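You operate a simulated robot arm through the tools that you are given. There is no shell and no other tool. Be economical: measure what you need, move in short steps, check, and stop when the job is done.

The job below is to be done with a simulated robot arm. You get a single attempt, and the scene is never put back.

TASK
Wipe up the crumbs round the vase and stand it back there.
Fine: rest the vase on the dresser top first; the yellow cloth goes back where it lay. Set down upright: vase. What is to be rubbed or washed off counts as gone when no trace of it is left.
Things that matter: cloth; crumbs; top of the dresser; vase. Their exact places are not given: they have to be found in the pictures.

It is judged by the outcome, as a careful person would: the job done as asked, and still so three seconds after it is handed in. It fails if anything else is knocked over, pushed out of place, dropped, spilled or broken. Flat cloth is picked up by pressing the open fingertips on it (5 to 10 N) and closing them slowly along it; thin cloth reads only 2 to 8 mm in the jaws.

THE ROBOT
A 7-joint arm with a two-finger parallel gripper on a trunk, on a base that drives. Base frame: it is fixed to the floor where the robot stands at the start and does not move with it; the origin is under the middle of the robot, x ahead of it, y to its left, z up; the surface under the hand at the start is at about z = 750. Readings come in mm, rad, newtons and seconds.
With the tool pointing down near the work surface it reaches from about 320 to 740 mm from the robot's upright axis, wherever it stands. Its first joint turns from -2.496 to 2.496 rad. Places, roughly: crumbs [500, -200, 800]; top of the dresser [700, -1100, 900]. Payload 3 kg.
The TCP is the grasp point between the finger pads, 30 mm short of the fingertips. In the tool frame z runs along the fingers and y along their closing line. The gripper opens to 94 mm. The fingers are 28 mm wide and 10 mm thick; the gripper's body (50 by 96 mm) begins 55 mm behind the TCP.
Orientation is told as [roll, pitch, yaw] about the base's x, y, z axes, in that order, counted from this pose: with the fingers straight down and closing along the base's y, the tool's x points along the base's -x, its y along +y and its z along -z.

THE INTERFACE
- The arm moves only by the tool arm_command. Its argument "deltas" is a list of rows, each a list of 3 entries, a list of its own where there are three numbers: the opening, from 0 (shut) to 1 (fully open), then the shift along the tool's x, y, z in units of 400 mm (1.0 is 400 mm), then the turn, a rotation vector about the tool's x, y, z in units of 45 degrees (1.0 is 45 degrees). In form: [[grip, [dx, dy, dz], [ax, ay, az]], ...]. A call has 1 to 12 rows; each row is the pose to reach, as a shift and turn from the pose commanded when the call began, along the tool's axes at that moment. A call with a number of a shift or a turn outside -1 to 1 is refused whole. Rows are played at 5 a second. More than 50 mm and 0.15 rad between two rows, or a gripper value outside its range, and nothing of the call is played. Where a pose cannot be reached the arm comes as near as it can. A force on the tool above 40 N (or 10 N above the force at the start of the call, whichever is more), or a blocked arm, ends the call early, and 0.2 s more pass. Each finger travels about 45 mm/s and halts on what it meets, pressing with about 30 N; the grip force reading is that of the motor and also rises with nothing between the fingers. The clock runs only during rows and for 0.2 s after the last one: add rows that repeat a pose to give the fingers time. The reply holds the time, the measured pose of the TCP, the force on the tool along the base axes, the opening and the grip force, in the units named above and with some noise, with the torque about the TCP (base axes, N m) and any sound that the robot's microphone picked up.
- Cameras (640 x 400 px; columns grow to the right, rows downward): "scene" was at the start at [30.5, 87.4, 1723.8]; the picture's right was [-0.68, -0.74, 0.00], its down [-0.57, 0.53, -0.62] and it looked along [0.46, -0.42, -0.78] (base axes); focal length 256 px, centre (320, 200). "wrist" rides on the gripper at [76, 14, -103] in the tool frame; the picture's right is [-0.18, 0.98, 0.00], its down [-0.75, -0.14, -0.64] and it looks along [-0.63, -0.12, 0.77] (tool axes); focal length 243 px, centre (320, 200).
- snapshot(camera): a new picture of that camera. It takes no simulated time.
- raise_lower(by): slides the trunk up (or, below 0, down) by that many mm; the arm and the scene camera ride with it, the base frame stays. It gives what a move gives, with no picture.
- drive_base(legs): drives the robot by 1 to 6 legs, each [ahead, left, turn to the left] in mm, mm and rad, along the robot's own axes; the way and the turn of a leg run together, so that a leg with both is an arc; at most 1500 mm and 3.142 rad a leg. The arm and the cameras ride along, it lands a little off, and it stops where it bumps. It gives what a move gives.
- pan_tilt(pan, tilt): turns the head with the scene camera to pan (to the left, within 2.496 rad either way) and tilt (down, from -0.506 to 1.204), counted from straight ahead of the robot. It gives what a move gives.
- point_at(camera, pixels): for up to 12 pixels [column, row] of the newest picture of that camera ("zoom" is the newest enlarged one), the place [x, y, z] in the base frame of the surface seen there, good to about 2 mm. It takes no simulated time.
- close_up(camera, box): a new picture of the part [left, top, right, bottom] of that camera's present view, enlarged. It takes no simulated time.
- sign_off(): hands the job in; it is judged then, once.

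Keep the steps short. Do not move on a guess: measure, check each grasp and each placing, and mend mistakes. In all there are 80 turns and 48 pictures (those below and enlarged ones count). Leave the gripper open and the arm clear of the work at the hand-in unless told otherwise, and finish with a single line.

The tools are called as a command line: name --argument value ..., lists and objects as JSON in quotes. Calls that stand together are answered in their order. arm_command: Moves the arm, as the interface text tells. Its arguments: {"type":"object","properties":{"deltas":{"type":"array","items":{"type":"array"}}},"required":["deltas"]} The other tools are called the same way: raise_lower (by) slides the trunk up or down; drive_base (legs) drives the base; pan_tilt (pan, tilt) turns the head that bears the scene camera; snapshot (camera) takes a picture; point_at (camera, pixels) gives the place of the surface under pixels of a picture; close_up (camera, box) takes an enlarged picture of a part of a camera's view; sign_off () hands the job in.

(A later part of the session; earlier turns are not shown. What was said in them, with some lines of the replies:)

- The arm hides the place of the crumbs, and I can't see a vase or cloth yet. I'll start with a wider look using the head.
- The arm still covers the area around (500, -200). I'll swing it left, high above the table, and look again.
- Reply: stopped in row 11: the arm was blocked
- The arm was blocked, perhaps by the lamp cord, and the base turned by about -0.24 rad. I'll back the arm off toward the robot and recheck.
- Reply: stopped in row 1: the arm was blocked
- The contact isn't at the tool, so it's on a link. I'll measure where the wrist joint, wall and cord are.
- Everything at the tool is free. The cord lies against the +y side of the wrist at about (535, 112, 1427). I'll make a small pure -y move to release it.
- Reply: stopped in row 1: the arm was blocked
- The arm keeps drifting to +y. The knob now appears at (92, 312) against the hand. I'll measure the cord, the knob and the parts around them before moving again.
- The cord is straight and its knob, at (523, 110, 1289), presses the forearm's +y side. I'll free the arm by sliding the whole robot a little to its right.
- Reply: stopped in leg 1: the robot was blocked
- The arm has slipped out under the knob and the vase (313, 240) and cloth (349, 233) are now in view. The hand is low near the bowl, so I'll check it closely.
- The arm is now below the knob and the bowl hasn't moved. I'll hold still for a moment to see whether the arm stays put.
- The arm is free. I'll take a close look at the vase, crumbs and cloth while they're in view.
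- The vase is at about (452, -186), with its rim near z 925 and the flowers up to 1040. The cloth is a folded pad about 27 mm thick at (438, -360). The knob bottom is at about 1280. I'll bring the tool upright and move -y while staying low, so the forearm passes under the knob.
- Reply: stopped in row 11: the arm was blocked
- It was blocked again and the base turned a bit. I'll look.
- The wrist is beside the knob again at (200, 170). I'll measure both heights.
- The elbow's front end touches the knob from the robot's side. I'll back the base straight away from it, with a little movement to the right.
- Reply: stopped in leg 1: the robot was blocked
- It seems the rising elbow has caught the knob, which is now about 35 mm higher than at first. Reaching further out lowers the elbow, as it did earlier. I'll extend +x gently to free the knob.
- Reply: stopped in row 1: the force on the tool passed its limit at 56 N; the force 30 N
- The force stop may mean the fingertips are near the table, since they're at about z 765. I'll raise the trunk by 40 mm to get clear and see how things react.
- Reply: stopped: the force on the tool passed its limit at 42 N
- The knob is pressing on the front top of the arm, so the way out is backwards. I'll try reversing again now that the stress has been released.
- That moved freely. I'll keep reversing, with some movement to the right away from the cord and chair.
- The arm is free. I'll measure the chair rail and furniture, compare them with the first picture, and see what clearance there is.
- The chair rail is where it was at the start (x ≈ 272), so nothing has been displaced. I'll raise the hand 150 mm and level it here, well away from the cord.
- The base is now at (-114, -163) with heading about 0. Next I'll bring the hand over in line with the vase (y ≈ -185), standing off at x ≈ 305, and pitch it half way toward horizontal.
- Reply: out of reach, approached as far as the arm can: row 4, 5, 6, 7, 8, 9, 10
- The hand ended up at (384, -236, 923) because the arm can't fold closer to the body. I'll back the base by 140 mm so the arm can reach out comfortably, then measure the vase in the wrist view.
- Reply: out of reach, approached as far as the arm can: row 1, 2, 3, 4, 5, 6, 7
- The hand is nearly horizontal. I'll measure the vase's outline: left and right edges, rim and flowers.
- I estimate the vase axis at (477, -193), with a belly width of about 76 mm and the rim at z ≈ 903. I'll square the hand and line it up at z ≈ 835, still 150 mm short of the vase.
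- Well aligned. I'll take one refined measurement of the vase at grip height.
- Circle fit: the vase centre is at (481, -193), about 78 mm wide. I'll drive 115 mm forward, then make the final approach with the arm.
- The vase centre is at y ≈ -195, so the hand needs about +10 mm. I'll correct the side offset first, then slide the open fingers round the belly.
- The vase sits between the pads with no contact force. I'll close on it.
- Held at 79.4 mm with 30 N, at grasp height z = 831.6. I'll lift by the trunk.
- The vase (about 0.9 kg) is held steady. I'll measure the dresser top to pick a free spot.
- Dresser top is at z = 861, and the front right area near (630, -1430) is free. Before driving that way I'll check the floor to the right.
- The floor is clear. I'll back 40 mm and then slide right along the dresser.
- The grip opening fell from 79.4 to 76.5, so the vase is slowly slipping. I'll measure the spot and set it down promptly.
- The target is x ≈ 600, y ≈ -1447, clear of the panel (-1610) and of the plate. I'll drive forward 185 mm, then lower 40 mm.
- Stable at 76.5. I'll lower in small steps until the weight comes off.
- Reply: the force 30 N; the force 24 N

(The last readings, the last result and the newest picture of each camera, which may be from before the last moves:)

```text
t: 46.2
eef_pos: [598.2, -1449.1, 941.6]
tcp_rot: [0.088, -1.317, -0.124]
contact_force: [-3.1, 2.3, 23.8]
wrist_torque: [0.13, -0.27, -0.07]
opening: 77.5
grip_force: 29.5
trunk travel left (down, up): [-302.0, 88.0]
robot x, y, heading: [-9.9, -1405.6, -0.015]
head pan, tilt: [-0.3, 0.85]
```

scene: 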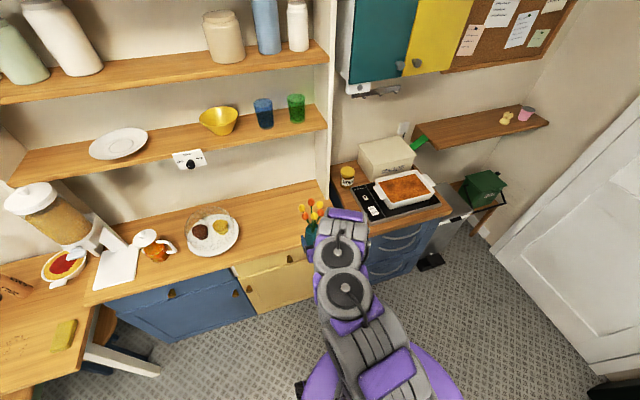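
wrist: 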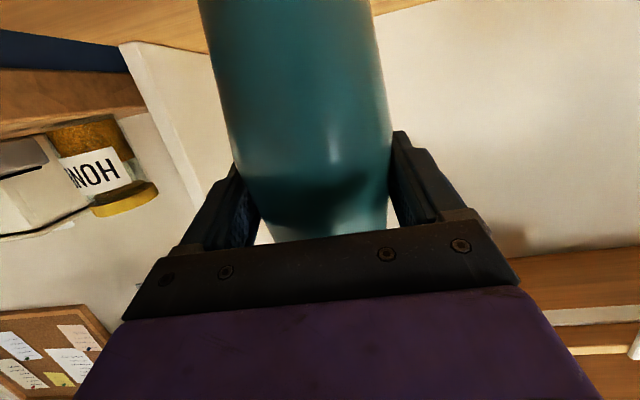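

It touched down at TCP z = 948. I'll ease off 2 mm, open, and look.

raise_lower --by 2

arm_command --deltas '[[0.85, [0, 0, 0], [0, 0, 0]], [0.9, [0, 0, 0], [0, 0, 0]], [1, [0, 0, 0], [0, 0, 0]], [1, [0, 0, 0], [0, 0, 0]], [1, [0, 0, 0], [0, 0, 0]]]'

snapshot --camera "wrist"

```text
t: 46.8
eef_pos: [598.0, -1448.5, 941.4]
tcp_rot: [0.088, -1.312, -0.121]
contact_force: [-5.8, 2.8, 8.8]
wrist_torque: [0.17, -0.06, 0.08]
opening: 77.2
grip_force: 29.5
trunk travel left (down, up): [-304.0, 86.0]
robot x, y, heading: [-9.8, -1406.2, -0.019]
head pan, tilt: [-0.3, 0.85]
```

```text
t: 48.0
eef_pos: [599.0, -1449.6, 942.3]
tcp_rot: [0.089, -1.317, -0.124]
contact_force: [-0.4, -0.2, 0.0]
wrist_torque: [0.0, 0.0, 0.02]
opening: 93.8
grip_force: 0.1
trunk travel left (down, up): [-304.0, 86.0]
robot x, y, heading: [-15.9, -1406.3, -0.021]
head pan, tilt: [-0.3, 0.85]
```

```text
18 pictures are left
```

wrist: 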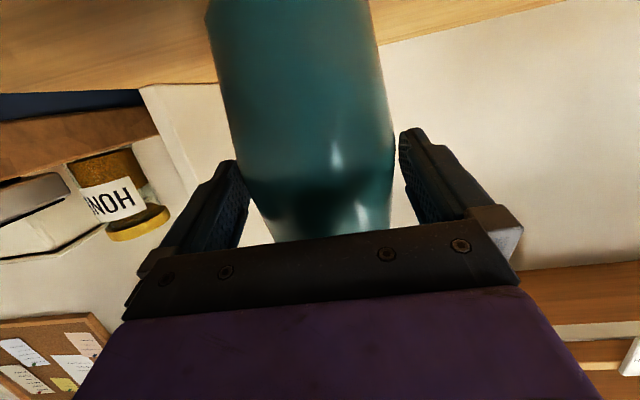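

The vase stands by itself and both fingers are clear. I'll withdraw straight along the finger direction, then drive back.

arm_command --deltas '[[1, [0.01, 0, -0.039], [0, 0, 0]], [1, [0.02, 0, -0.078], [0, 0, 0]], [1, [0.03, 0, -0.116], [0, 0, 0]], [1, [0.041, 0, -0.155], [0, 0, 0]], [1, [0.041, 0, -0.155], [0, 0, 0]]]'

drive_base --legs '[[-200, 0, 0]]'

snapshot --camera "wrist"

point_at --camera "wrist" --pixels '[[310, 110], [330, 110], [290, 110], [320, 140], [345, 140], [300, 140], [315, 80], [315, 60]]'

```text
t: 49.2
eef_pos: [535.2, -1446.3, 941.9]
tcp_rot: [0.09, -1.315, -0.122]
contact_force: [0.0, -0.2, 0.0]
wrist_torque: [-0.03, 0.04, 0.02]
opening: 94.0
grip_force: 0.1
trunk travel left (down, up): [-304.0, 86.0]
robot x, y, heading: [-13.5, -1405.3, -0.022]
head pan, tilt: [-0.3, 0.85]
```

```text
t: 50.8
eef_pos: [337.0, -1442.8, 942.1]
tcp_rot: [0.093, -1.317, -0.126]
contact_force: [0.6, -0.8, -0.3]
wrist_torque: [0.0, 0.05, 0.01]
opening: 94.0
grip_force: 0.1
trunk travel left (down, up): [-304.0, 86.0]
robot x, y, heading: [-210.4, -1404.2, -0.028]
head pan, tilt: [-0.3, 0.85]
```

```text
17 pictures are left
```

wrist: 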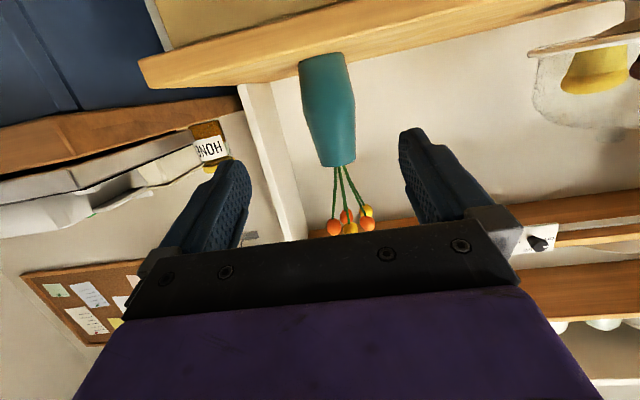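

```text
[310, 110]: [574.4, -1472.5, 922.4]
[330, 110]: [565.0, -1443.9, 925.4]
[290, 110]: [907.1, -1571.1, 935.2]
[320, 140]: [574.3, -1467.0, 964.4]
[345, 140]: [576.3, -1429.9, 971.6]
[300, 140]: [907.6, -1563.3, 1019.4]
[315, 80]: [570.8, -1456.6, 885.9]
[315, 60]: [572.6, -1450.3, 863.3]
```

The vase stands upright at about (604, -1449). Next I'll drive back to the table, in front of the cloth.

drive_base --legs '[[0, 0, 0.028], [0, 565, 0], [0, 565, 0]]'

arm_command --deltas '[[1, [0, 0, 0], [0, 0.13, 0]], [1, [0, 0, 0], [0, 0.27, 0]], [1, [0, 0, 0], [0, 0.41, 0]], [1, [0, 0, 0], [0, 0.55, 0]], [1, [0, 0, 0], [0, 0.69, 0]], [1, [0, 0, 0], [0, 0.83, 0]], [1, [0, 0, 0], [0, 0.96, 0]], [1, [0, 0, 0], [0, 0.96, 0]]]'

```text
t: 57.1
eef_pos: [331.2, -307.2, 943.4]
tcp_rot: [0.091, -1.318, -0.097]
contact_force: [-1.0, -0.5, -0.5]
wrist_torque: [-0.02, -0.02, -0.03]
opening: 94.1
grip_force: 0.1
trunk travel left (down, up): [-304.0, 86.0]
robot x, y, heading: [-216.1, -280.9, 0.002]
head pan, tilt: [-0.3, 0.85]
```

```text
t: 59.0
eef_pos: [330.1, -306.0, 943.2]
tcp_rot: [0.026, -0.564, -0.026]
contact_force: [-0.6, 0.3, -0.9]
wrist_torque: [0.05, 0.04, 0.0]
opening: 94.1
grip_force: 0.1
trunk travel left (down, up): [-304.0, 86.0]
robot x, y, heading: [-216.5, -285.0, 0.005]
head pan, tilt: [-0.3, 0.85]
```

Now the rest of the turn to straight down, then 60 mm forward and a look with the wrist camera.

arm_command --deltas '[[1, [0, 0, 0], [0, 0.14, 0]], [1, [0, 0, 0], [0, 0.28, 0]], [1, [0, 0, 0], [0, 0.42, 0]], [1, [0, 0, 0], [0, 0.56, 0]], [1, [0, 0, 0], [0, 0.718, 0]], [1, [0, 0, 0], [0, 0.718, 0]]]'

drive_base --legs '[[60, 0, 0]]'

snapshot --camera "wrist"

pan_tilt --pan -0.1 --tilt 0.9

snapshot --camera "scene"

```text
t: 60.4
eef_pos: [328.3, -307.2, 943.8]
tcp_rot: [0.023, 0.001, -0.011]
contact_force: [-0.2, -0.4, 0.3]
wrist_torque: [0.02, 0.03, -0.01]
opening: 94.0
grip_force: 0.1
trunk travel left (down, up): [-304.0, 86.0]
robot x, y, heading: [-215.5, -281.4, 0.006]
head pan, tilt: [-0.3, 0.85]
```

```text
t: 61.3
eef_pos: [390.7, -307.0, 943.7]
tcp_rot: [0.024, 0.0, -0.012]
contact_force: [-0.2, -0.5, -0.9]
wrist_torque: [-0.01, 0.01, 0.0]
opening: 94.1
grip_force: 0.1
trunk travel left (down, up): [-304.0, 86.0]
robot x, y, heading: [-158.0, -279.6, 0.006]
head pan, tilt: [-0.3, 0.85]
```

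```text
16 pictures are left
```

wrist: 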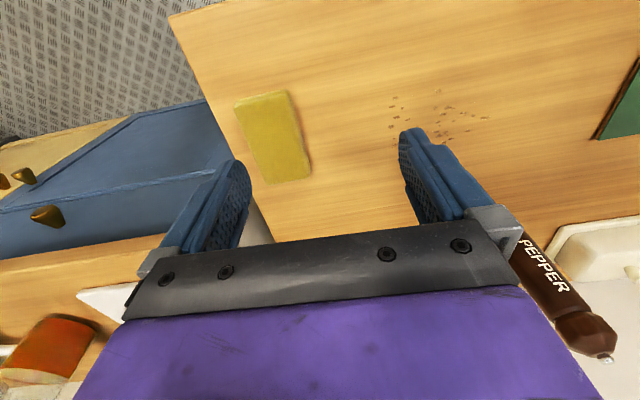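

```text
t: 62.0
eef_pos: [387.9, -307.1, 945.1]
tcp_rot: [0.024, -0.003, -0.012]
contact_force: [0.3, -0.5, 0.6]
wrist_torque: [-0.01, -0.01, 0.0]
opening: 94.1
grip_force: 0.1
trunk travel left (down, up): [-304.0, 86.0]
robot x, y, heading: [-154.9, -280.1, 0.002]
head pan, tilt: [-0.099, 0.901]
```

```text
15 pictures are left
```

scene: 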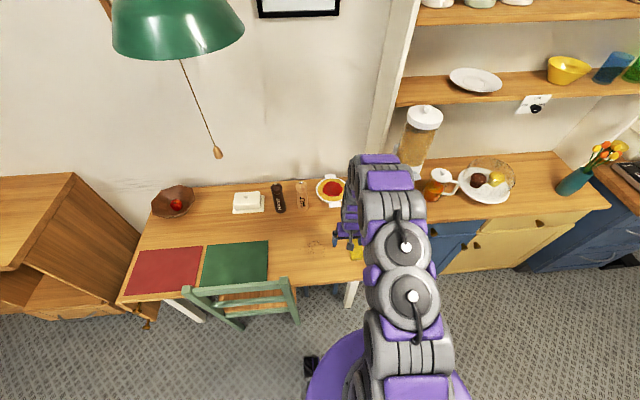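

Crumbs are visible at about (390–490, 90–145) and the cloth at (235–310, 92–183) in the wrist view. I'll measure both.

close_up --camera "wrist" --box '[220, 60, 540, 200]'

point_at --camera "wrist" --pixels '[[236, 103], [284, 92], [307, 172], [265, 182], [271, 137], [391, 97], [391, 127], [438, 91], [452, 107], [487, 118], [468, 132], [446, 143]]'

```text
2.00 times, centred on (380, 130) of wrist
```

zoom: 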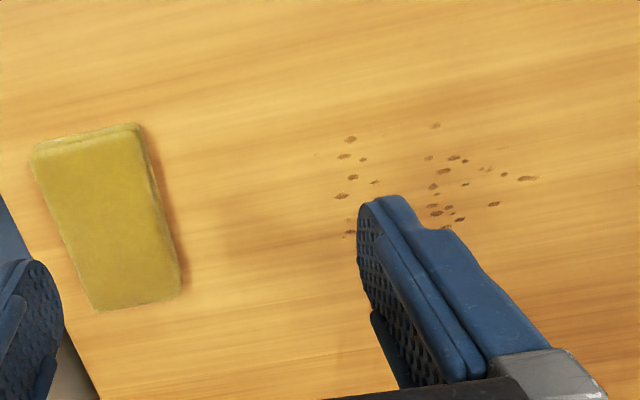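

```text
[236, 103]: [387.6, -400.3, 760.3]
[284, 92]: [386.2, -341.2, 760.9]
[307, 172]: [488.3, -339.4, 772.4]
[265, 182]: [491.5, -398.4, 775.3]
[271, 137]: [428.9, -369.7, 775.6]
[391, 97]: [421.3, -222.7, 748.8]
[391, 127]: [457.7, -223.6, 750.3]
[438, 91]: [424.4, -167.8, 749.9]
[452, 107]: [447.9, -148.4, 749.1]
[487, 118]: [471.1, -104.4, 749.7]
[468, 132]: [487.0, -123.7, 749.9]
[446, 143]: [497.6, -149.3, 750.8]
```

The cloth is a pad of 104 × 60 mm, centred at (438, -370), with its top at z ≈ 776 and its sides aligned with the axes. I'll move over it and go down to z ≈ 825 with the fingers astride.

arm_command --deltas '[[1, [-0.06, -0.079, 0], [0.015, 0, 0]], [1, [-0.12, -0.158, 0], [0.03, 0, 0]], [1, [-0.12, -0.158, 0.1], [0.03, 0, 0]], [1, [-0.12, -0.158, 0.2], [0.03, 0, 0]], [1, [-0.12, -0.158, 0.295], [0.03, 0, 0]], [1, [-0.12, -0.158, 0.295], [0.03, 0, 0]], [1, [-0.12, -0.158, 0.295], [0.03, 0, 0]]]'

snapshot --camera "wrist"

```text
t: 63.6
eef_pos: [435.5, -367.7, 825.5]
tcp_rot: [-0.004, -0.004, -0.012]
contact_force: [0.4, -1.0, -0.4]
wrist_torque: [0.03, -0.01, 0.0]
opening: 94.1
grip_force: 0.0
trunk travel left (down, up): [-304.0, 86.0]
robot x, y, heading: [-154.9, -277.0, 0.003]
head pan, tilt: [-0.099, 0.901]
```

```text
13 pictures are left
```

wrist: 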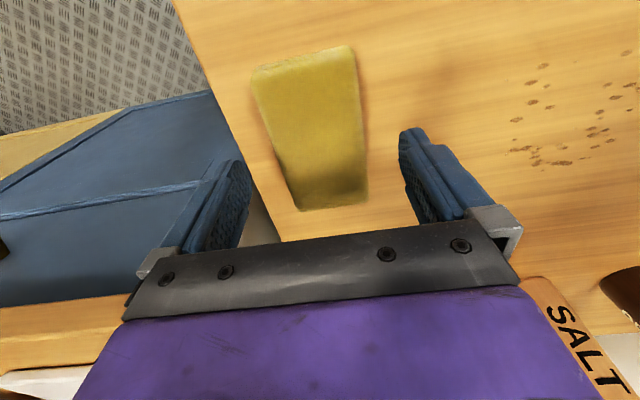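

The fingers straddle the cloth well. I'll measure more crumbs from here, then go down to z ≈ 784 (tips about 4 mm above the table) and close slowly.

point_at --camera "wrist" --pixels '[[545, 67], [530, 100], [515, 120], [520, 148], [537, 163], [610, 97], [600, 113], [590, 132], [565, 162], [585, 157], [610, 138], [634, 84]]'

arm_command --deltas '[[1, [-0.006, -0.006, 0.05], [0, 0, 0]], [1, [-0.006, -0.006, 0.09], [0, 0, 0]], [1, [-0.006, -0.006, 0.104], [0, 0, 0]], [1, [-0.006, -0.006, 0.104], [0, 0, 0]], [0.8, [-0.006, -0.006, 0.104], [0, 0, 0]], [0.65, [-0.006, -0.006, 0.104], [0, 0, 0]], [0.5, [-0.006, -0.006, 0.104], [0, 0, 0]], [0.4, [-0.006, -0.006, 0.104], [0, 0, 0]], [0.3, [-0.006, -0.006, 0.104], [0, 0, 0]], [0.2, [-0.006, -0.006, 0.104], [0, 0, 0]], [0.1, [-0.006, -0.006, 0.104], [0, 0, 0]], [0.0, [-0.006, -0.006, 0.104], [0, 0, 0]]]'

```text
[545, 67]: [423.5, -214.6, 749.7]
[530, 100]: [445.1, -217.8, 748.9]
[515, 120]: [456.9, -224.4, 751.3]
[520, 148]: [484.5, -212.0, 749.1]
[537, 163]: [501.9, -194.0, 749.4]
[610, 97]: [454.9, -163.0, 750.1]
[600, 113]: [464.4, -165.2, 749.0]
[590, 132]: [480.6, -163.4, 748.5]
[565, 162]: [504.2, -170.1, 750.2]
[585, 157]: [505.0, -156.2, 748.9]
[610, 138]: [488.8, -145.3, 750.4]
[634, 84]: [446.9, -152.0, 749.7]
```

```text
t: 66.2
eef_pos: [438.8, -371.6, 782.6]
tcp_rot: [0.0, -0.003, -0.012]
contact_force: [0.8, 0.1, 0.3]
wrist_torque: [0.0, 0.02, -0.01]
opening: 65.1
grip_force: 30.0
trunk travel left (down, up): [-304.0, 86.0]
robot x, y, heading: [-156.7, -281.8, 0.004]
head pan, tilt: [-0.099, 0.901]
```

The cloth is held (65 mm, 30 N). Crumbs span x 421–505 and y -225 to -104. I'll lift it 12 mm, carry it to y ≈ -275, x ≈ 463, and set it down to feel the surface.

arm_command --deltas '[[0, [0, 0, -0.03], [0, 0, 0]], [0, [-0.03, 0.08, -0.03], [0, 0, 0]], [0, [-0.06, 0.16, -0.03], [0, 0, 0]], [0, [-0.06, 0.24, -0.03], [0, 0, 0]], [0, [-0.06, 0.24, -0.015], [0, 0, 0]], [0, [-0.06, 0.24, -0.005], [0, 0, 0]], [0, [-0.06, 0.24, 0.0], [0, 0, 0]], [0, [-0.06, 0.24, 0.0], [0, 0, 0]]]'

```text
t: 68.0
eef_pos: [462.8, -273.6, 784.4]
tcp_rot: [-0.001, -0.003, -0.013]
contact_force: [-0.3, -0.2, -0.8]
wrist_torque: [-0.04, 0.01, -0.01]
opening: 65.3
grip_force: 29.8
trunk travel left (down, up): [-304.0, 86.0]
robot x, y, heading: [-155.3, -279.7, 0.004]
head pan, tilt: [-0.099, 0.901]
```

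No contact yet. I'll press down gently.

arm_command --deltas '[[0, [0, 0, 0.004], [0, 0, 0]], [0, [0, 0, 0.008], [0, 0, 0]], [0, [0, 0, 0.008], [0, 0, 0]]]'

```text
t: 68.8
eef_pos: [464.5, -274.6, 782.4]
tcp_rot: [-0.001, -0.007, -0.011]
contact_force: [-7.4, -1.5, 21.5]
wrist_torque: [0.07, 0.58, 0.08]
opening: 65.1
grip_force: 29.8
trunk travel left (down, up): [-304.0, 86.0]
robot x, y, heading: [-155.8, -277.0, 0.006]
head pan, tilt: [-0.099, 0.901]
```

21 N is too much. I'll ease off about 1.5 mm and sweep along +y.

arm_command --deltas '[[0, [0, 0, -0.004], [0, 0, 0]], [0, [0, 0.05, -0.004], [0, 0, 0]], [0, [0, 0.1, -0.004], [0, 0, 0]], [0, [0, 0.15, -0.004], [0, 0, 0]], [0, [0, 0.2, -0.004], [0, 0, 0]], [0, [0, 0.25, -0.004], [0, 0, 0]], [0, [0, 0.3, -0.004], [0, 0, 0]], [0, [0, 0.35, -0.004], [0, 0, 0]], [0, [0, 0.4, -0.004], [0, 0, 0]], [0, [0, 0.45, -0.004], [0, 0, 0]], [0, [0, 0.5, -0.004], [0, 0, 0]], [0, [0, 0.5, -0.004], [0, 0, 0]]]'

snapshot --camera "wrist"

```text
t: 71.5
eef_pos: [465.0, -75.1, 782.6]
tcp_rot: [0.001, -0.005, -0.015]
contact_force: [-0.5, -9.7, 24.1]
wrist_torque: [-0.3, -0.13, -0.15]
opening: 64.5
grip_force: 29.9
trunk travel left (down, up): [-304.0, 86.0]
robot x, y, heading: [-154.2, -281.7, 0.003]
head pan, tilt: [-0.099, 0.901]
```

```text
12 pictures are left
```

wrist: 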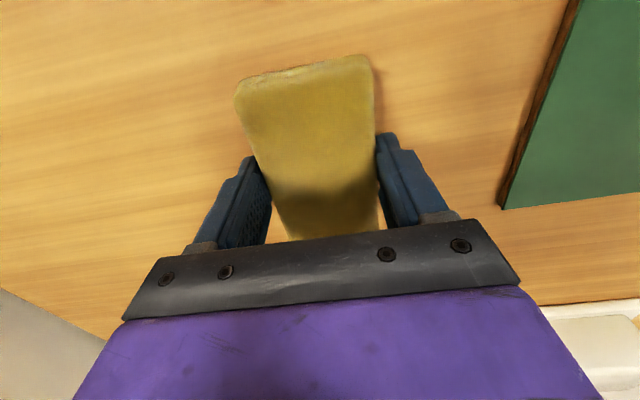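

That pass removed what I can see. I'll sweep back at x ≈ 488 to cover the far side, with a bit less force.

arm_command --deltas '[[0, [-0.03, 0, -0.002], [0, 0, 0]], [0, [-0.06, 0, -0.002], [0, 0, 0]], [0, [-0.06, -0.05, -0.002], [0, 0, 0]], [0, [-0.06, -0.1, -0.002], [0, 0, 0]], [0, [-0.06, -0.15, -0.002], [0, 0, 0]], [0, [-0.06, -0.2, -0.002], [0, 0, 0]], [0, [-0.06, -0.25, -0.002], [0, 0, 0]], [0, [-0.06, -0.3, -0.002], [0, 0, 0]], [0, [-0.06, -0.35, -0.002], [0, 0, 0]], [0, [-0.06, -0.4, -0.002], [0, 0, 0]], [0, [-0.06, -0.45, -0.002], [0, 0, 0]], [0, [-0.06, -0.5, -0.002], [0, 0, 0]]]'

snapshot --camera "wrist"

```text
t: 74.0
eef_pos: [488.0, -276.6, 783.5]
tcp_rot: [-0.002, -0.004, -0.013]
contact_force: [-0.4, -0.4, -1.4]
wrist_torque: [-0.03, 0.02, 0.01]
opening: 64.8
grip_force: 30.0
out of reach, approached as far as the arm can: row 1, 2, 3, 4, 5
trunk travel left (down, up): [-304.0, 86.0]
robot x, y, heading: [-159.7, -278.9, 0.002]
head pan, tilt: [-0.099, 0.901]
```

```text
11 pictures are left
```

wrist: 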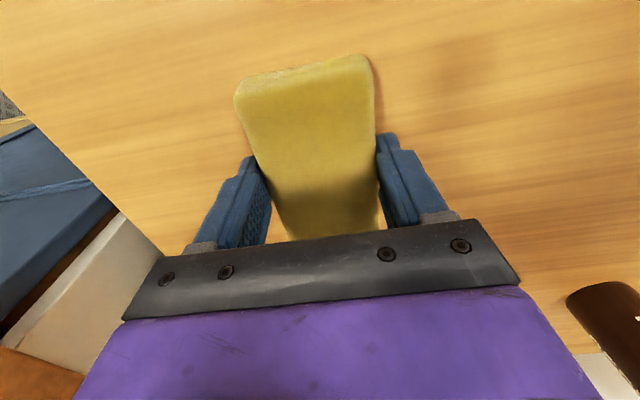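

The table looks clean from here. I'll lift the cloth above its home spot to get a clear view of the wiped area before letting go.

arm_command --deltas '[[0, [0, 0, -0.08], [0, 0, 0]], [0, [0.03, -0.06, -0.18], [0, 0, 0]], [0, [0.06, -0.12, -0.28], [0, 0, 0]], [0, [0.09, -0.18, -0.37], [0, 0, 0]], [0, [0.123, -0.237, -0.4], [0, 0, 0]], [0, [0.123, -0.237, -0.4], [0, 0, 0]], [0, [0.123, -0.237, -0.4], [0, 0, 0]]]'

close_up --camera "wrist" --box '[360, 20, 640, 195]'

```text
t: 75.7
eef_pos: [434.6, -368.9, 942.5]
tcp_rot: [-0.001, -0.003, -0.012]
contact_force: [0.0, -0.1, -1.3]
wrist_torque: [0.02, 0.02, 0.01]
opening: 64.8
grip_force: 30.2
trunk travel left (down, up): [-304.0, 86.0]
robot x, y, heading: [-154.4, -281.6, 0.003]
head pan, tilt: [-0.099, 0.901]
```

```text
2.29 times, centred on (500, 108) of wrist
```

zoom: 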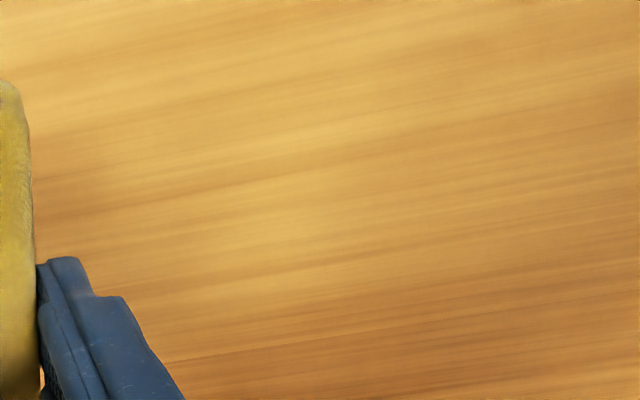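

No crumbs remain. I'll lower the cloth back onto its spot (438.8, -371.6), open and rise.

arm_command --deltas '[[0, [-0.01, -0.007, 0.1], [0, 0, 0]], [0, [-0.01, -0.007, 0.2], [0, 0, 0]], [0, [-0.01, -0.007, 0.3], [0, 0, 0]], [0, [-0.01, -0.007, 0.37], [0, 0, 0]], [0, [-0.01, -0.007, 0.39], [0, 0, 0]], [0, [-0.01, -0.007, 0.398], [0, 0, 0]], [0, [-0.01, -0.007, 0.398], [0, 0, 0]], [0.75, [-0.01, -0.007, 0.398], [0, 0, 0]], [0.9, [-0.01, -0.007, 0.398], [0, 0, 0]], [1, [-0.01, -0.007, 0.398], [0, 0, 0]], [1, [-0.01, -0.007, 0.398], [0, 0, 0]]]'

arm_command --deltas '[[1, [0, 0, -0.05], [0, 0, 0]], [1, [0, 0, -0.15], [0, 0, 0]], [1, [0, 0, -0.25], [0, 0, 0]], [1, [0, 0, -0.35], [0, 0, 0]], [1, [0, 0, -0.4], [0, 0, 0]], [1, [0, 0, -0.4], [0, 0, 0]]]'

snapshot --camera "wrist"

```text
t: 78.0
eef_pos: [441.1, -371.4, 784.3]
tcp_rot: [-0.001, -0.002, -0.012]
contact_force: [0.2, -0.3, -0.5]
wrist_torque: [0.01, 0.0, 0.02]
opening: 94.0
grip_force: 0.0
trunk travel left (down, up): [-304.0, 86.0]
robot x, y, heading: [-153.9, -281.6, 0.002]
head pan, tilt: [-0.099, 0.901]
```

```text
t: 79.5
eef_pos: [439.2, -370.0, 944.3]
tcp_rot: [-0.001, -0.003, -0.012]
contact_force: [-0.3, 0.6, 0.5]
wrist_torque: [-0.01, 0.0, 0.03]
opening: 94.4
grip_force: 0.2
trunk travel left (down, up): [-304.0, 86.0]
robot x, y, heading: [-155.5, -280.8, 0.006]
head pan, tilt: [-0.099, 0.901]
```

```text
9 pictures are left
```

wrist: 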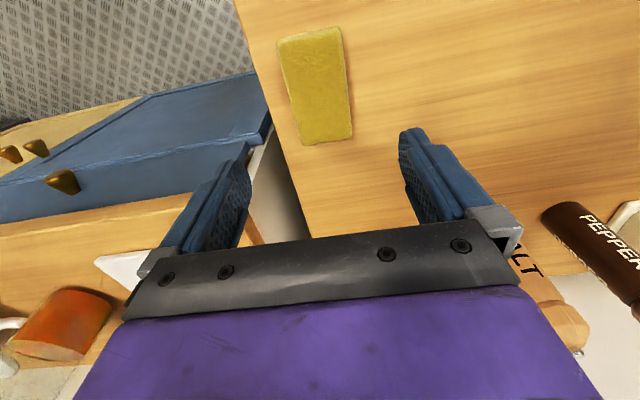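

I'll check the cloth's corners against the original, then pitch the hand back to horizontal for the vase.

point_at --camera "wrist" --pixels '[[279, 43], [339, 29], [351, 133], [304, 144], [315, 85]]'

arm_command --deltas '[[1, [0, 0, 0], [0, -0.14, 0]], [1, [0, 0, 0], [0, -0.28, 0]], [1, [0, 0, 0], [0, -0.42, 0]], [1, [0, 0, 0], [0, -0.56, 0]], [1, [0, 0, 0], [0, -0.7, 0]], [1, [0, 0, 0], [0, -0.84, 0]], [1, [0, 0, 0], [0, -0.84, 0]]]'

arm_command --deltas '[[1, [0, 0, 0], [0, -0.14, 0]], [1, [0, 0, 0], [0, -0.28, 0]], [1, [0, 0, 0], [0, -0.42, 0]], [1, [0, 0, 0], [0, -0.56, 0]], [1, [0, 0, 0], [0, -0.7, 0]], [1, [0, 0, 0], [0, -0.83, 0]], [1, [0, 0, 0], [0, -0.83, 0]]]'

```text
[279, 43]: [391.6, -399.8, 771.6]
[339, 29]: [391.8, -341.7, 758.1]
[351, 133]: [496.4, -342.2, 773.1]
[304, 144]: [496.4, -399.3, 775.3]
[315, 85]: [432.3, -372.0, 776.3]
```

```text
t: 81.0
eef_pos: [440.8, -372.0, 943.2]
tcp_rot: [0.0, -0.665, -0.011]
contact_force: [-0.3, 0.0, -0.3]
wrist_torque: [-0.04, -0.01, 0.03]
opening: 94.5
grip_force: 0.1
trunk travel left (down, up): [-304.0, 86.0]
robot x, y, heading: [-154.6, -281.6, 0.005]
head pan, tilt: [-0.099, 0.901]
```

```text
t: 82.7
eef_pos: [440.3, -372.7, 943.1]
tcp_rot: [-0.003, -1.317, -0.011]
contact_force: [-0.1, 1.3, 1.5]
wrist_torque: [0.0, 0.01, 0.04]
opening: 94.1
grip_force: 0.0
trunk travel left (down, up): [-304.0, 86.0]
robot x, y, heading: [-156.1, -280.6, 0.0]
head pan, tilt: [-0.099, 0.901]
```

The cloth is back within about 5 mm. I'll back off and drive to the vase on the dresser.

drive_base --legs '[[-110, 0, 0], [0, -538, 0], [0, -538, 0]]'

raise_lower --by -10

snapshot --camera "wrist"

```text
t: 89.3
eef_pos: [332.2, -1447.4, 943.5]
tcp_rot: [-0.007, -1.315, -0.01]
contact_force: [-0.4, 0.8, 0.1]
wrist_torque: [0.0, 0.01, -0.01]
opening: 94.2
grip_force: 0.1
trunk travel left (down, up): [-304.0, 86.0]
robot x, y, heading: [-262.3, -1350.2, -0.003]
head pan, tilt: [-0.099, 0.901]
```

```text
t: 89.8
eef_pos: [329.9, -1442.0, 935.0]
tcp_rot: [-0.011, -1.316, -0.007]
contact_force: [0.9, 1.5, 0.0]
wrist_torque: [0.0, 0.0, -0.04]
opening: 93.8
grip_force: 0.0
trunk travel left (down, up): [-294.0, 96.0]
robot x, y, heading: [-264.0, -1348.9, -0.0]
head pan, tilt: [-0.099, 0.901]
```

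```text
8 pictures are left
```

wrist: 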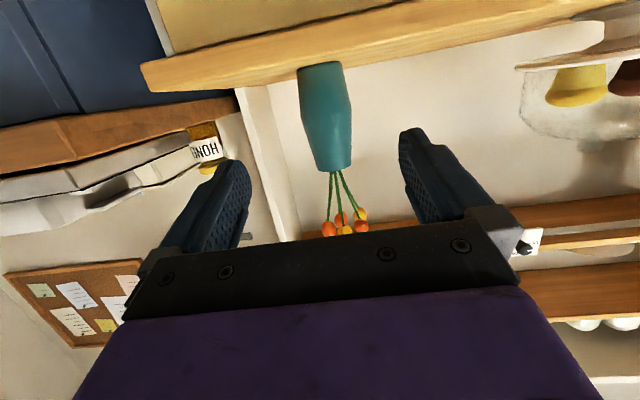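

I'll measure the vase precisely for the approach.

point_at --camera "wrist" --pixels '[[304, 110], [348, 110], [326, 110], [308, 130], [349, 130], [329, 130], [302, 90], [345, 90], [323, 90], [320, 68]]'

```text
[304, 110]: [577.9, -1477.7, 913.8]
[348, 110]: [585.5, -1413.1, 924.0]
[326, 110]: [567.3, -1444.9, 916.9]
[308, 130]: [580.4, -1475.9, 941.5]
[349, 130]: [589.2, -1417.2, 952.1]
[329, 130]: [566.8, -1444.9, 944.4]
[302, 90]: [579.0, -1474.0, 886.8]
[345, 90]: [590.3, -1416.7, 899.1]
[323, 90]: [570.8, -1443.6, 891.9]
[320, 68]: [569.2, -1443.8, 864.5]
```

The vase centre is at (605, -1447). I'll drive 205 mm forward and recheck the alignment.

drive_base --legs '[[205, 0, 0]]'

snapshot --camera "wrist"

point_at --camera "wrist" --pixels '[[330, 150], [300, 150], [360, 150], [345, 180], [310, 180], [370, 180]]'

```text
t: 91.5
eef_pos: [536.4, -1446.8, 934.2]
tcp_rot: [0.0, -1.318, -0.018]
contact_force: [1.2, 1.4, -0.2]
wrist_torque: [-0.01, 0.01, -0.06]
opening: 94.1
grip_force: 0.0
trunk travel left (down, up): [-294.0, 96.0]
robot x, y, heading: [-55.4, -1351.1, -0.003]
head pan, tilt: [-0.099, 0.901]
```

```text
7 pictures are left
```

wrist: 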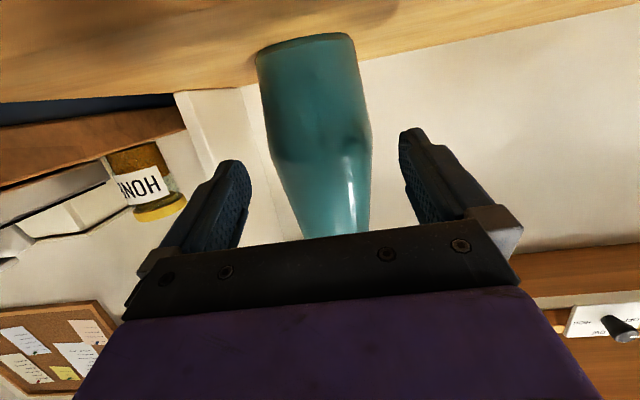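

```text
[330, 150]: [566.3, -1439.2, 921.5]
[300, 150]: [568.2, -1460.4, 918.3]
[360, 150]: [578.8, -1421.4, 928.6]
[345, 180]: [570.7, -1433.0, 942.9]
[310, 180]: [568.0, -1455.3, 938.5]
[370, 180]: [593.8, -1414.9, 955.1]
```

Aligned within 1 mm. I'll slide in and close.

arm_command --deltas '[[1, [-0.01, -0.002, 0.039], [0, 0, 0]], [1, [-0.02, -0.002, 0.078], [0, 0, 0]], [1, [-0.03, -0.002, 0.118], [0, 0, 0]], [1, [-0.041, -0.002, 0.157], [0, 0, 0]], [1, [-0.041, -0.002, 0.157], [0, 0, 0]], [0.9, [-0.041, -0.002, 0.157], [0, 0, 0]], [0.8, [-0.041, -0.002, 0.157], [0, 0, 0]], [0.6, [-0.041, -0.002, 0.157], [0, 0, 0]], [0.3, [-0.041, -0.002, 0.157], [0, 0, 0]], [0, [-0.041, -0.002, 0.157], [0, 0, 0]], [0, [-0.041, -0.002, 0.157], [0, 0, 0]]]'

raise_lower --by 50

```text
t: 93.9
eef_pos: [599.1, -1449.4, 936.6]
tcp_rot: [0.008, -1.317, -0.023]
contact_force: [0.5, -3.2, -0.2]
wrist_torque: [-0.05, 0.06, -0.01]
opening: 78.8
grip_force: 30.2
trunk travel left (down, up): [-294.0, 96.0]
robot x, y, heading: [-57.1, -1354.6, 0.007]
head pan, tilt: [-0.099, 0.901]
```

```text
t: 94.8
eef_pos: [599.6, -1448.8, 985.0]
tcp_rot: [0.005, -1.316, -0.018]
contact_force: [-0.3, -0.9, -7.6]
wrist_torque: [0.04, 0.06, 0.01]
opening: 78.6
grip_force: 30.3
trunk travel left (down, up): [-344.0, 46.0]
robot x, y, heading: [-58.1, -1354.0, -0.003]
head pan, tilt: [-0.099, 0.901]
```

Held at 78.7 and lifted. I'll carry it back: reverse 170 mm, slide left to the table, and go to about (430, -195).

drive_base --legs '[[-170, 0, 0], [0, 627, 0], [0, 627, 0]]'

arm_command --deltas '[[0, [0, 0, 0], [0, 0, 0]], [0, [0, 0, 0], [0, 0, 0]]]'

```text
t: 102.4
eef_pos: [448.4, -231.6, 985.6]
tcp_rot: [0.006, -1.319, -0.045]
contact_force: [0.4, -0.5, -8.2]
wrist_torque: [-0.01, 0.06, 0.01]
opening: 78.7
grip_force: 30.3
trunk travel left (down, up): [-344.0, 46.0]
robot x, y, heading: [-204.2, -120.4, -0.025]
head pan, tilt: [-0.099, 0.901]
```

```text
t: 103.0
eef_pos: [446.9, -231.6, 985.0]
tcp_rot: [0.006, -1.317, -0.048]
contact_force: [0.1, 0.4, -8.4]
wrist_torque: [0.01, 0.08, -0.03]
opening: 78.3
grip_force: 30.4
trunk travel left (down, up): [-344.0, 46.0]
robot x, y, heading: [-206.9, -115.3, -0.025]
head pan, tilt: [-0.099, 0.901]
```

I need +29 mm in x and +37 mm in y. I'll do this with the arm, then lower by the trunk.

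arm_command --deltas '[[0, [-0.006, 0.032, 0.022], [0, 0, 0]], [0, [-0.012, 0.064, 0.044], [0, 0, 0]], [0, [-0.018, 0.096, 0.066], [0, 0, 0]], [0, [-0.018, 0.096, 0.066], [0, 0, 0]], [0, [-0.018, 0.096, 0.066], [0, 0, 0]]]'

raise_lower --by -140

snapshot --camera "wrist"

```text
t: 104.2
eef_pos: [476.2, -194.0, 988.0]
tcp_rot: [0.003, -1.32, -0.044]
contact_force: [0.4, 0.3, -9.4]
wrist_torque: [0.01, 0.05, 0.03]
opening: 78.3
grip_force: 29.4
trunk travel left (down, up): [-344.0, 46.0]
robot x, y, heading: [-204.0, -117.9, -0.028]
head pan, tilt: [-0.099, 0.901]
```

```text
t: 105.8
eef_pos: [475.8, -195.4, 848.7]
tcp_rot: [0.004, -1.32, -0.044]
contact_force: [-1.3, 0.6, -8.4]
wrist_torque: [-0.01, 0.06, 0.02]
opening: 78.1
grip_force: 30.1
trunk travel left (down, up): [-204.0, 186.0]
robot x, y, heading: [-203.7, -120.7, -0.027]
head pan, tilt: [-0.099, 0.901]
```

```text
6 pictures are left
```

wrist: 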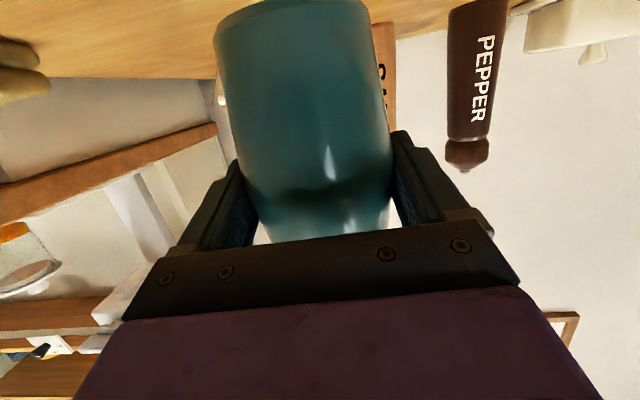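

Position (476, -195) matches the original. Expected touchdown is z ≈ 826; I'll lower in small steps.

raise_lower --by -16

raise_lower --by -4

```text
t: 106.5
eef_pos: [474.9, -194.4, 832.4]
tcp_rot: [0.002, -1.319, -0.043]
contact_force: [0.2, -0.4, -8.1]
wrist_torque: [0.05, 0.07, 0.03]
opening: 78.0
grip_force: 29.7
trunk travel left (down, up): [-188.0, 202.0]
robot x, y, heading: [-206.5, -117.9, -0.023]
head pan, tilt: [-0.099, 0.901]
```

```text
t: 107.0
eef_pos: [475.2, -193.8, 827.2]
tcp_rot: [0.004, -1.32, -0.044]
contact_force: [0.2, 0.9, -8.9]
wrist_torque: [-0.01, 0.05, 0.0]
opening: 78.2
grip_force: 29.8
trunk travel left (down, up): [-184.0, 206.0]
robot x, y, heading: [-204.7, -117.3, -0.03]
head pan, tilt: [-0.099, 0.901]
```

raise_lower --by -2

```text
t: 107.5
eef_pos: [475.7, -195.2, 825.6]
tcp_rot: [0.004, -1.319, -0.047]
contact_force: [0.4, -0.7, -8.7]
wrist_torque: [-0.01, 0.07, -0.05]
opening: 78.3
grip_force: 30.6
trunk travel left (down, up): [-182.0, 208.0]
robot x, y, heading: [-202.8, -116.6, -0.03]
head pan, tilt: [-0.099, 0.901]
```

raise_lower --by -2

```text
t: 108.0
eef_pos: [474.6, -195.0, 826.0]
tcp_rot: [0.001, -1.324, -0.044]
contact_force: [-1.3, -0.7, 1.8]
wrist_torque: [0.14, -0.2, 0.06]
opening: 78.5
grip_force: 30.3
trunk travel left (down, up): [-180.0, 210.0]
robot x, y, heading: [-204.5, -116.4, -0.027]
head pan, tilt: [-0.099, 0.901]
```

It has touched down and the weight is off. I'll open and withdraw along the finger axis.

arm_command --deltas '[[0.86, [0, 0, 0], [0, 0, 0]], [0.9, [0, 0, 0], [0, 0, 0]], [1, [0, 0, 0], [0, 0, 0]], [1, [0, 0, 0], [0, 0, 0]], [1, [0, 0, 0], [0, 0, 0]], [1, [0.01, 0, -0.039], [0, 0, 0]], [1, [0.02, 0, -0.078], [0, 0, 0]], [1, [0.03, 0, -0.116], [0, 0, 0]], [1, [0.041, 0, -0.155], [0, 0, 0]], [1, [0.051, 0, -0.194], [0, 0, 0]], [1, [0.051, 0, -0.194], [0, 0, 0]]]'

drive_base --legs '[[-200, 0, 0]]'

snapshot --camera "wrist"

pan_tilt --pan -0.15 --tilt 0.8

snapshot --camera "scene"

```text
t: 110.4
eef_pos: [395.4, -191.1, 821.6]
tcp_rot: [0.002, -1.321, -0.044]
contact_force: [-0.3, -0.2, 0.6]
wrist_torque: [0.0, 0.01, -0.03]
opening: 93.9
grip_force: 0.0
trunk travel left (down, up): [-180.0, 210.0]
robot x, y, heading: [-208.5, -118.8, -0.027]
head pan, tilt: [-0.099, 0.901]
```

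```text
t: 112.0
eef_pos: [199.0, -185.3, 822.4]
tcp_rot: [0.002, -1.32, -0.043]
contact_force: [-0.1, 0.0, -0.1]
wrist_torque: [-0.01, -0.02, 0.0]
opening: 94.0
grip_force: 0.0
trunk travel left (down, up): [-180.0, 210.0]
robot x, y, heading: [-400.5, -115.8, -0.026]
head pan, tilt: [-0.099, 0.901]
```

```text
5 pictures are left
```

wrist: 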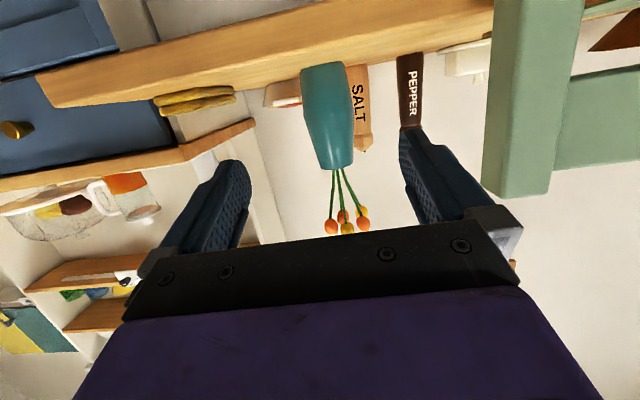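

```text
t: 112.7
eef_pos: [197.2, -186.4, 823.9]
tcp_rot: [0.003, -1.322, -0.043]
contact_force: [0.3, -0.2, 0.6]
wrist_torque: [0.01, -0.02, 0.01]
opening: 94.1
grip_force: 0.0
trunk travel left (down, up): [-180.0, 210.0]
robot x, y, heading: [-403.7, -115.0, -0.027]
head pan, tilt: [-0.15, 0.799]
```

```text
4 pictures are left
```

scene: 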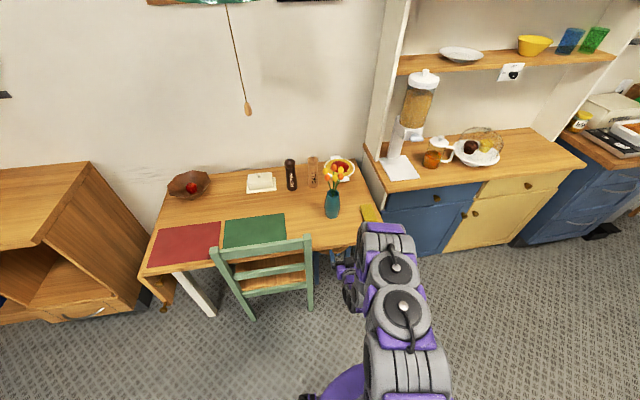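

Everything is upright. I'll take a final close look at the vase and the table around it.

close_up --camera "scene" --box '[280, 150, 400, 240]'

point_at --camera "wrist" --pixels '[[328, 110], [306, 110], [350, 110], [320, 68]]'

```text
4.44 times, centred on (340, 195) of scene
```

zoom: 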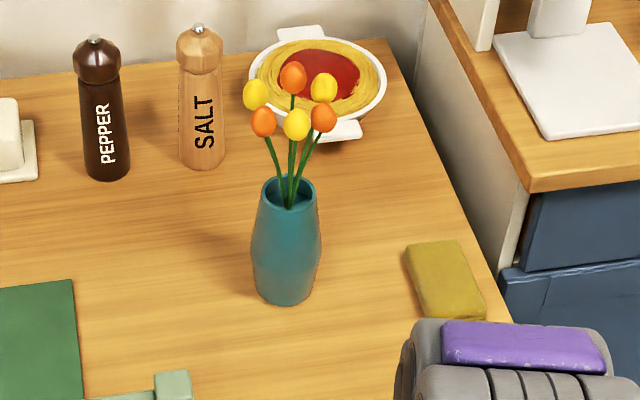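

```text
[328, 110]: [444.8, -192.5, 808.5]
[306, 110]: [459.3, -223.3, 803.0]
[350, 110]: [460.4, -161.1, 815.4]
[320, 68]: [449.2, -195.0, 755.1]
```

The vase stands upright within about 3 mm of where it was, the table is clean, the cloth is back in its place, and the gripper is open and clear. I'm handing in.

sign_off

```text
The job is handed in.
```

The crumbs are wiped up, the cloth is back within about 5 mm of where it lay, and the vase is upright within about 3 mm of its place; early on the arm caught the lamp's pull cord and shifted the base, but the cord was freed and I saw nothing knocked over or displaced.
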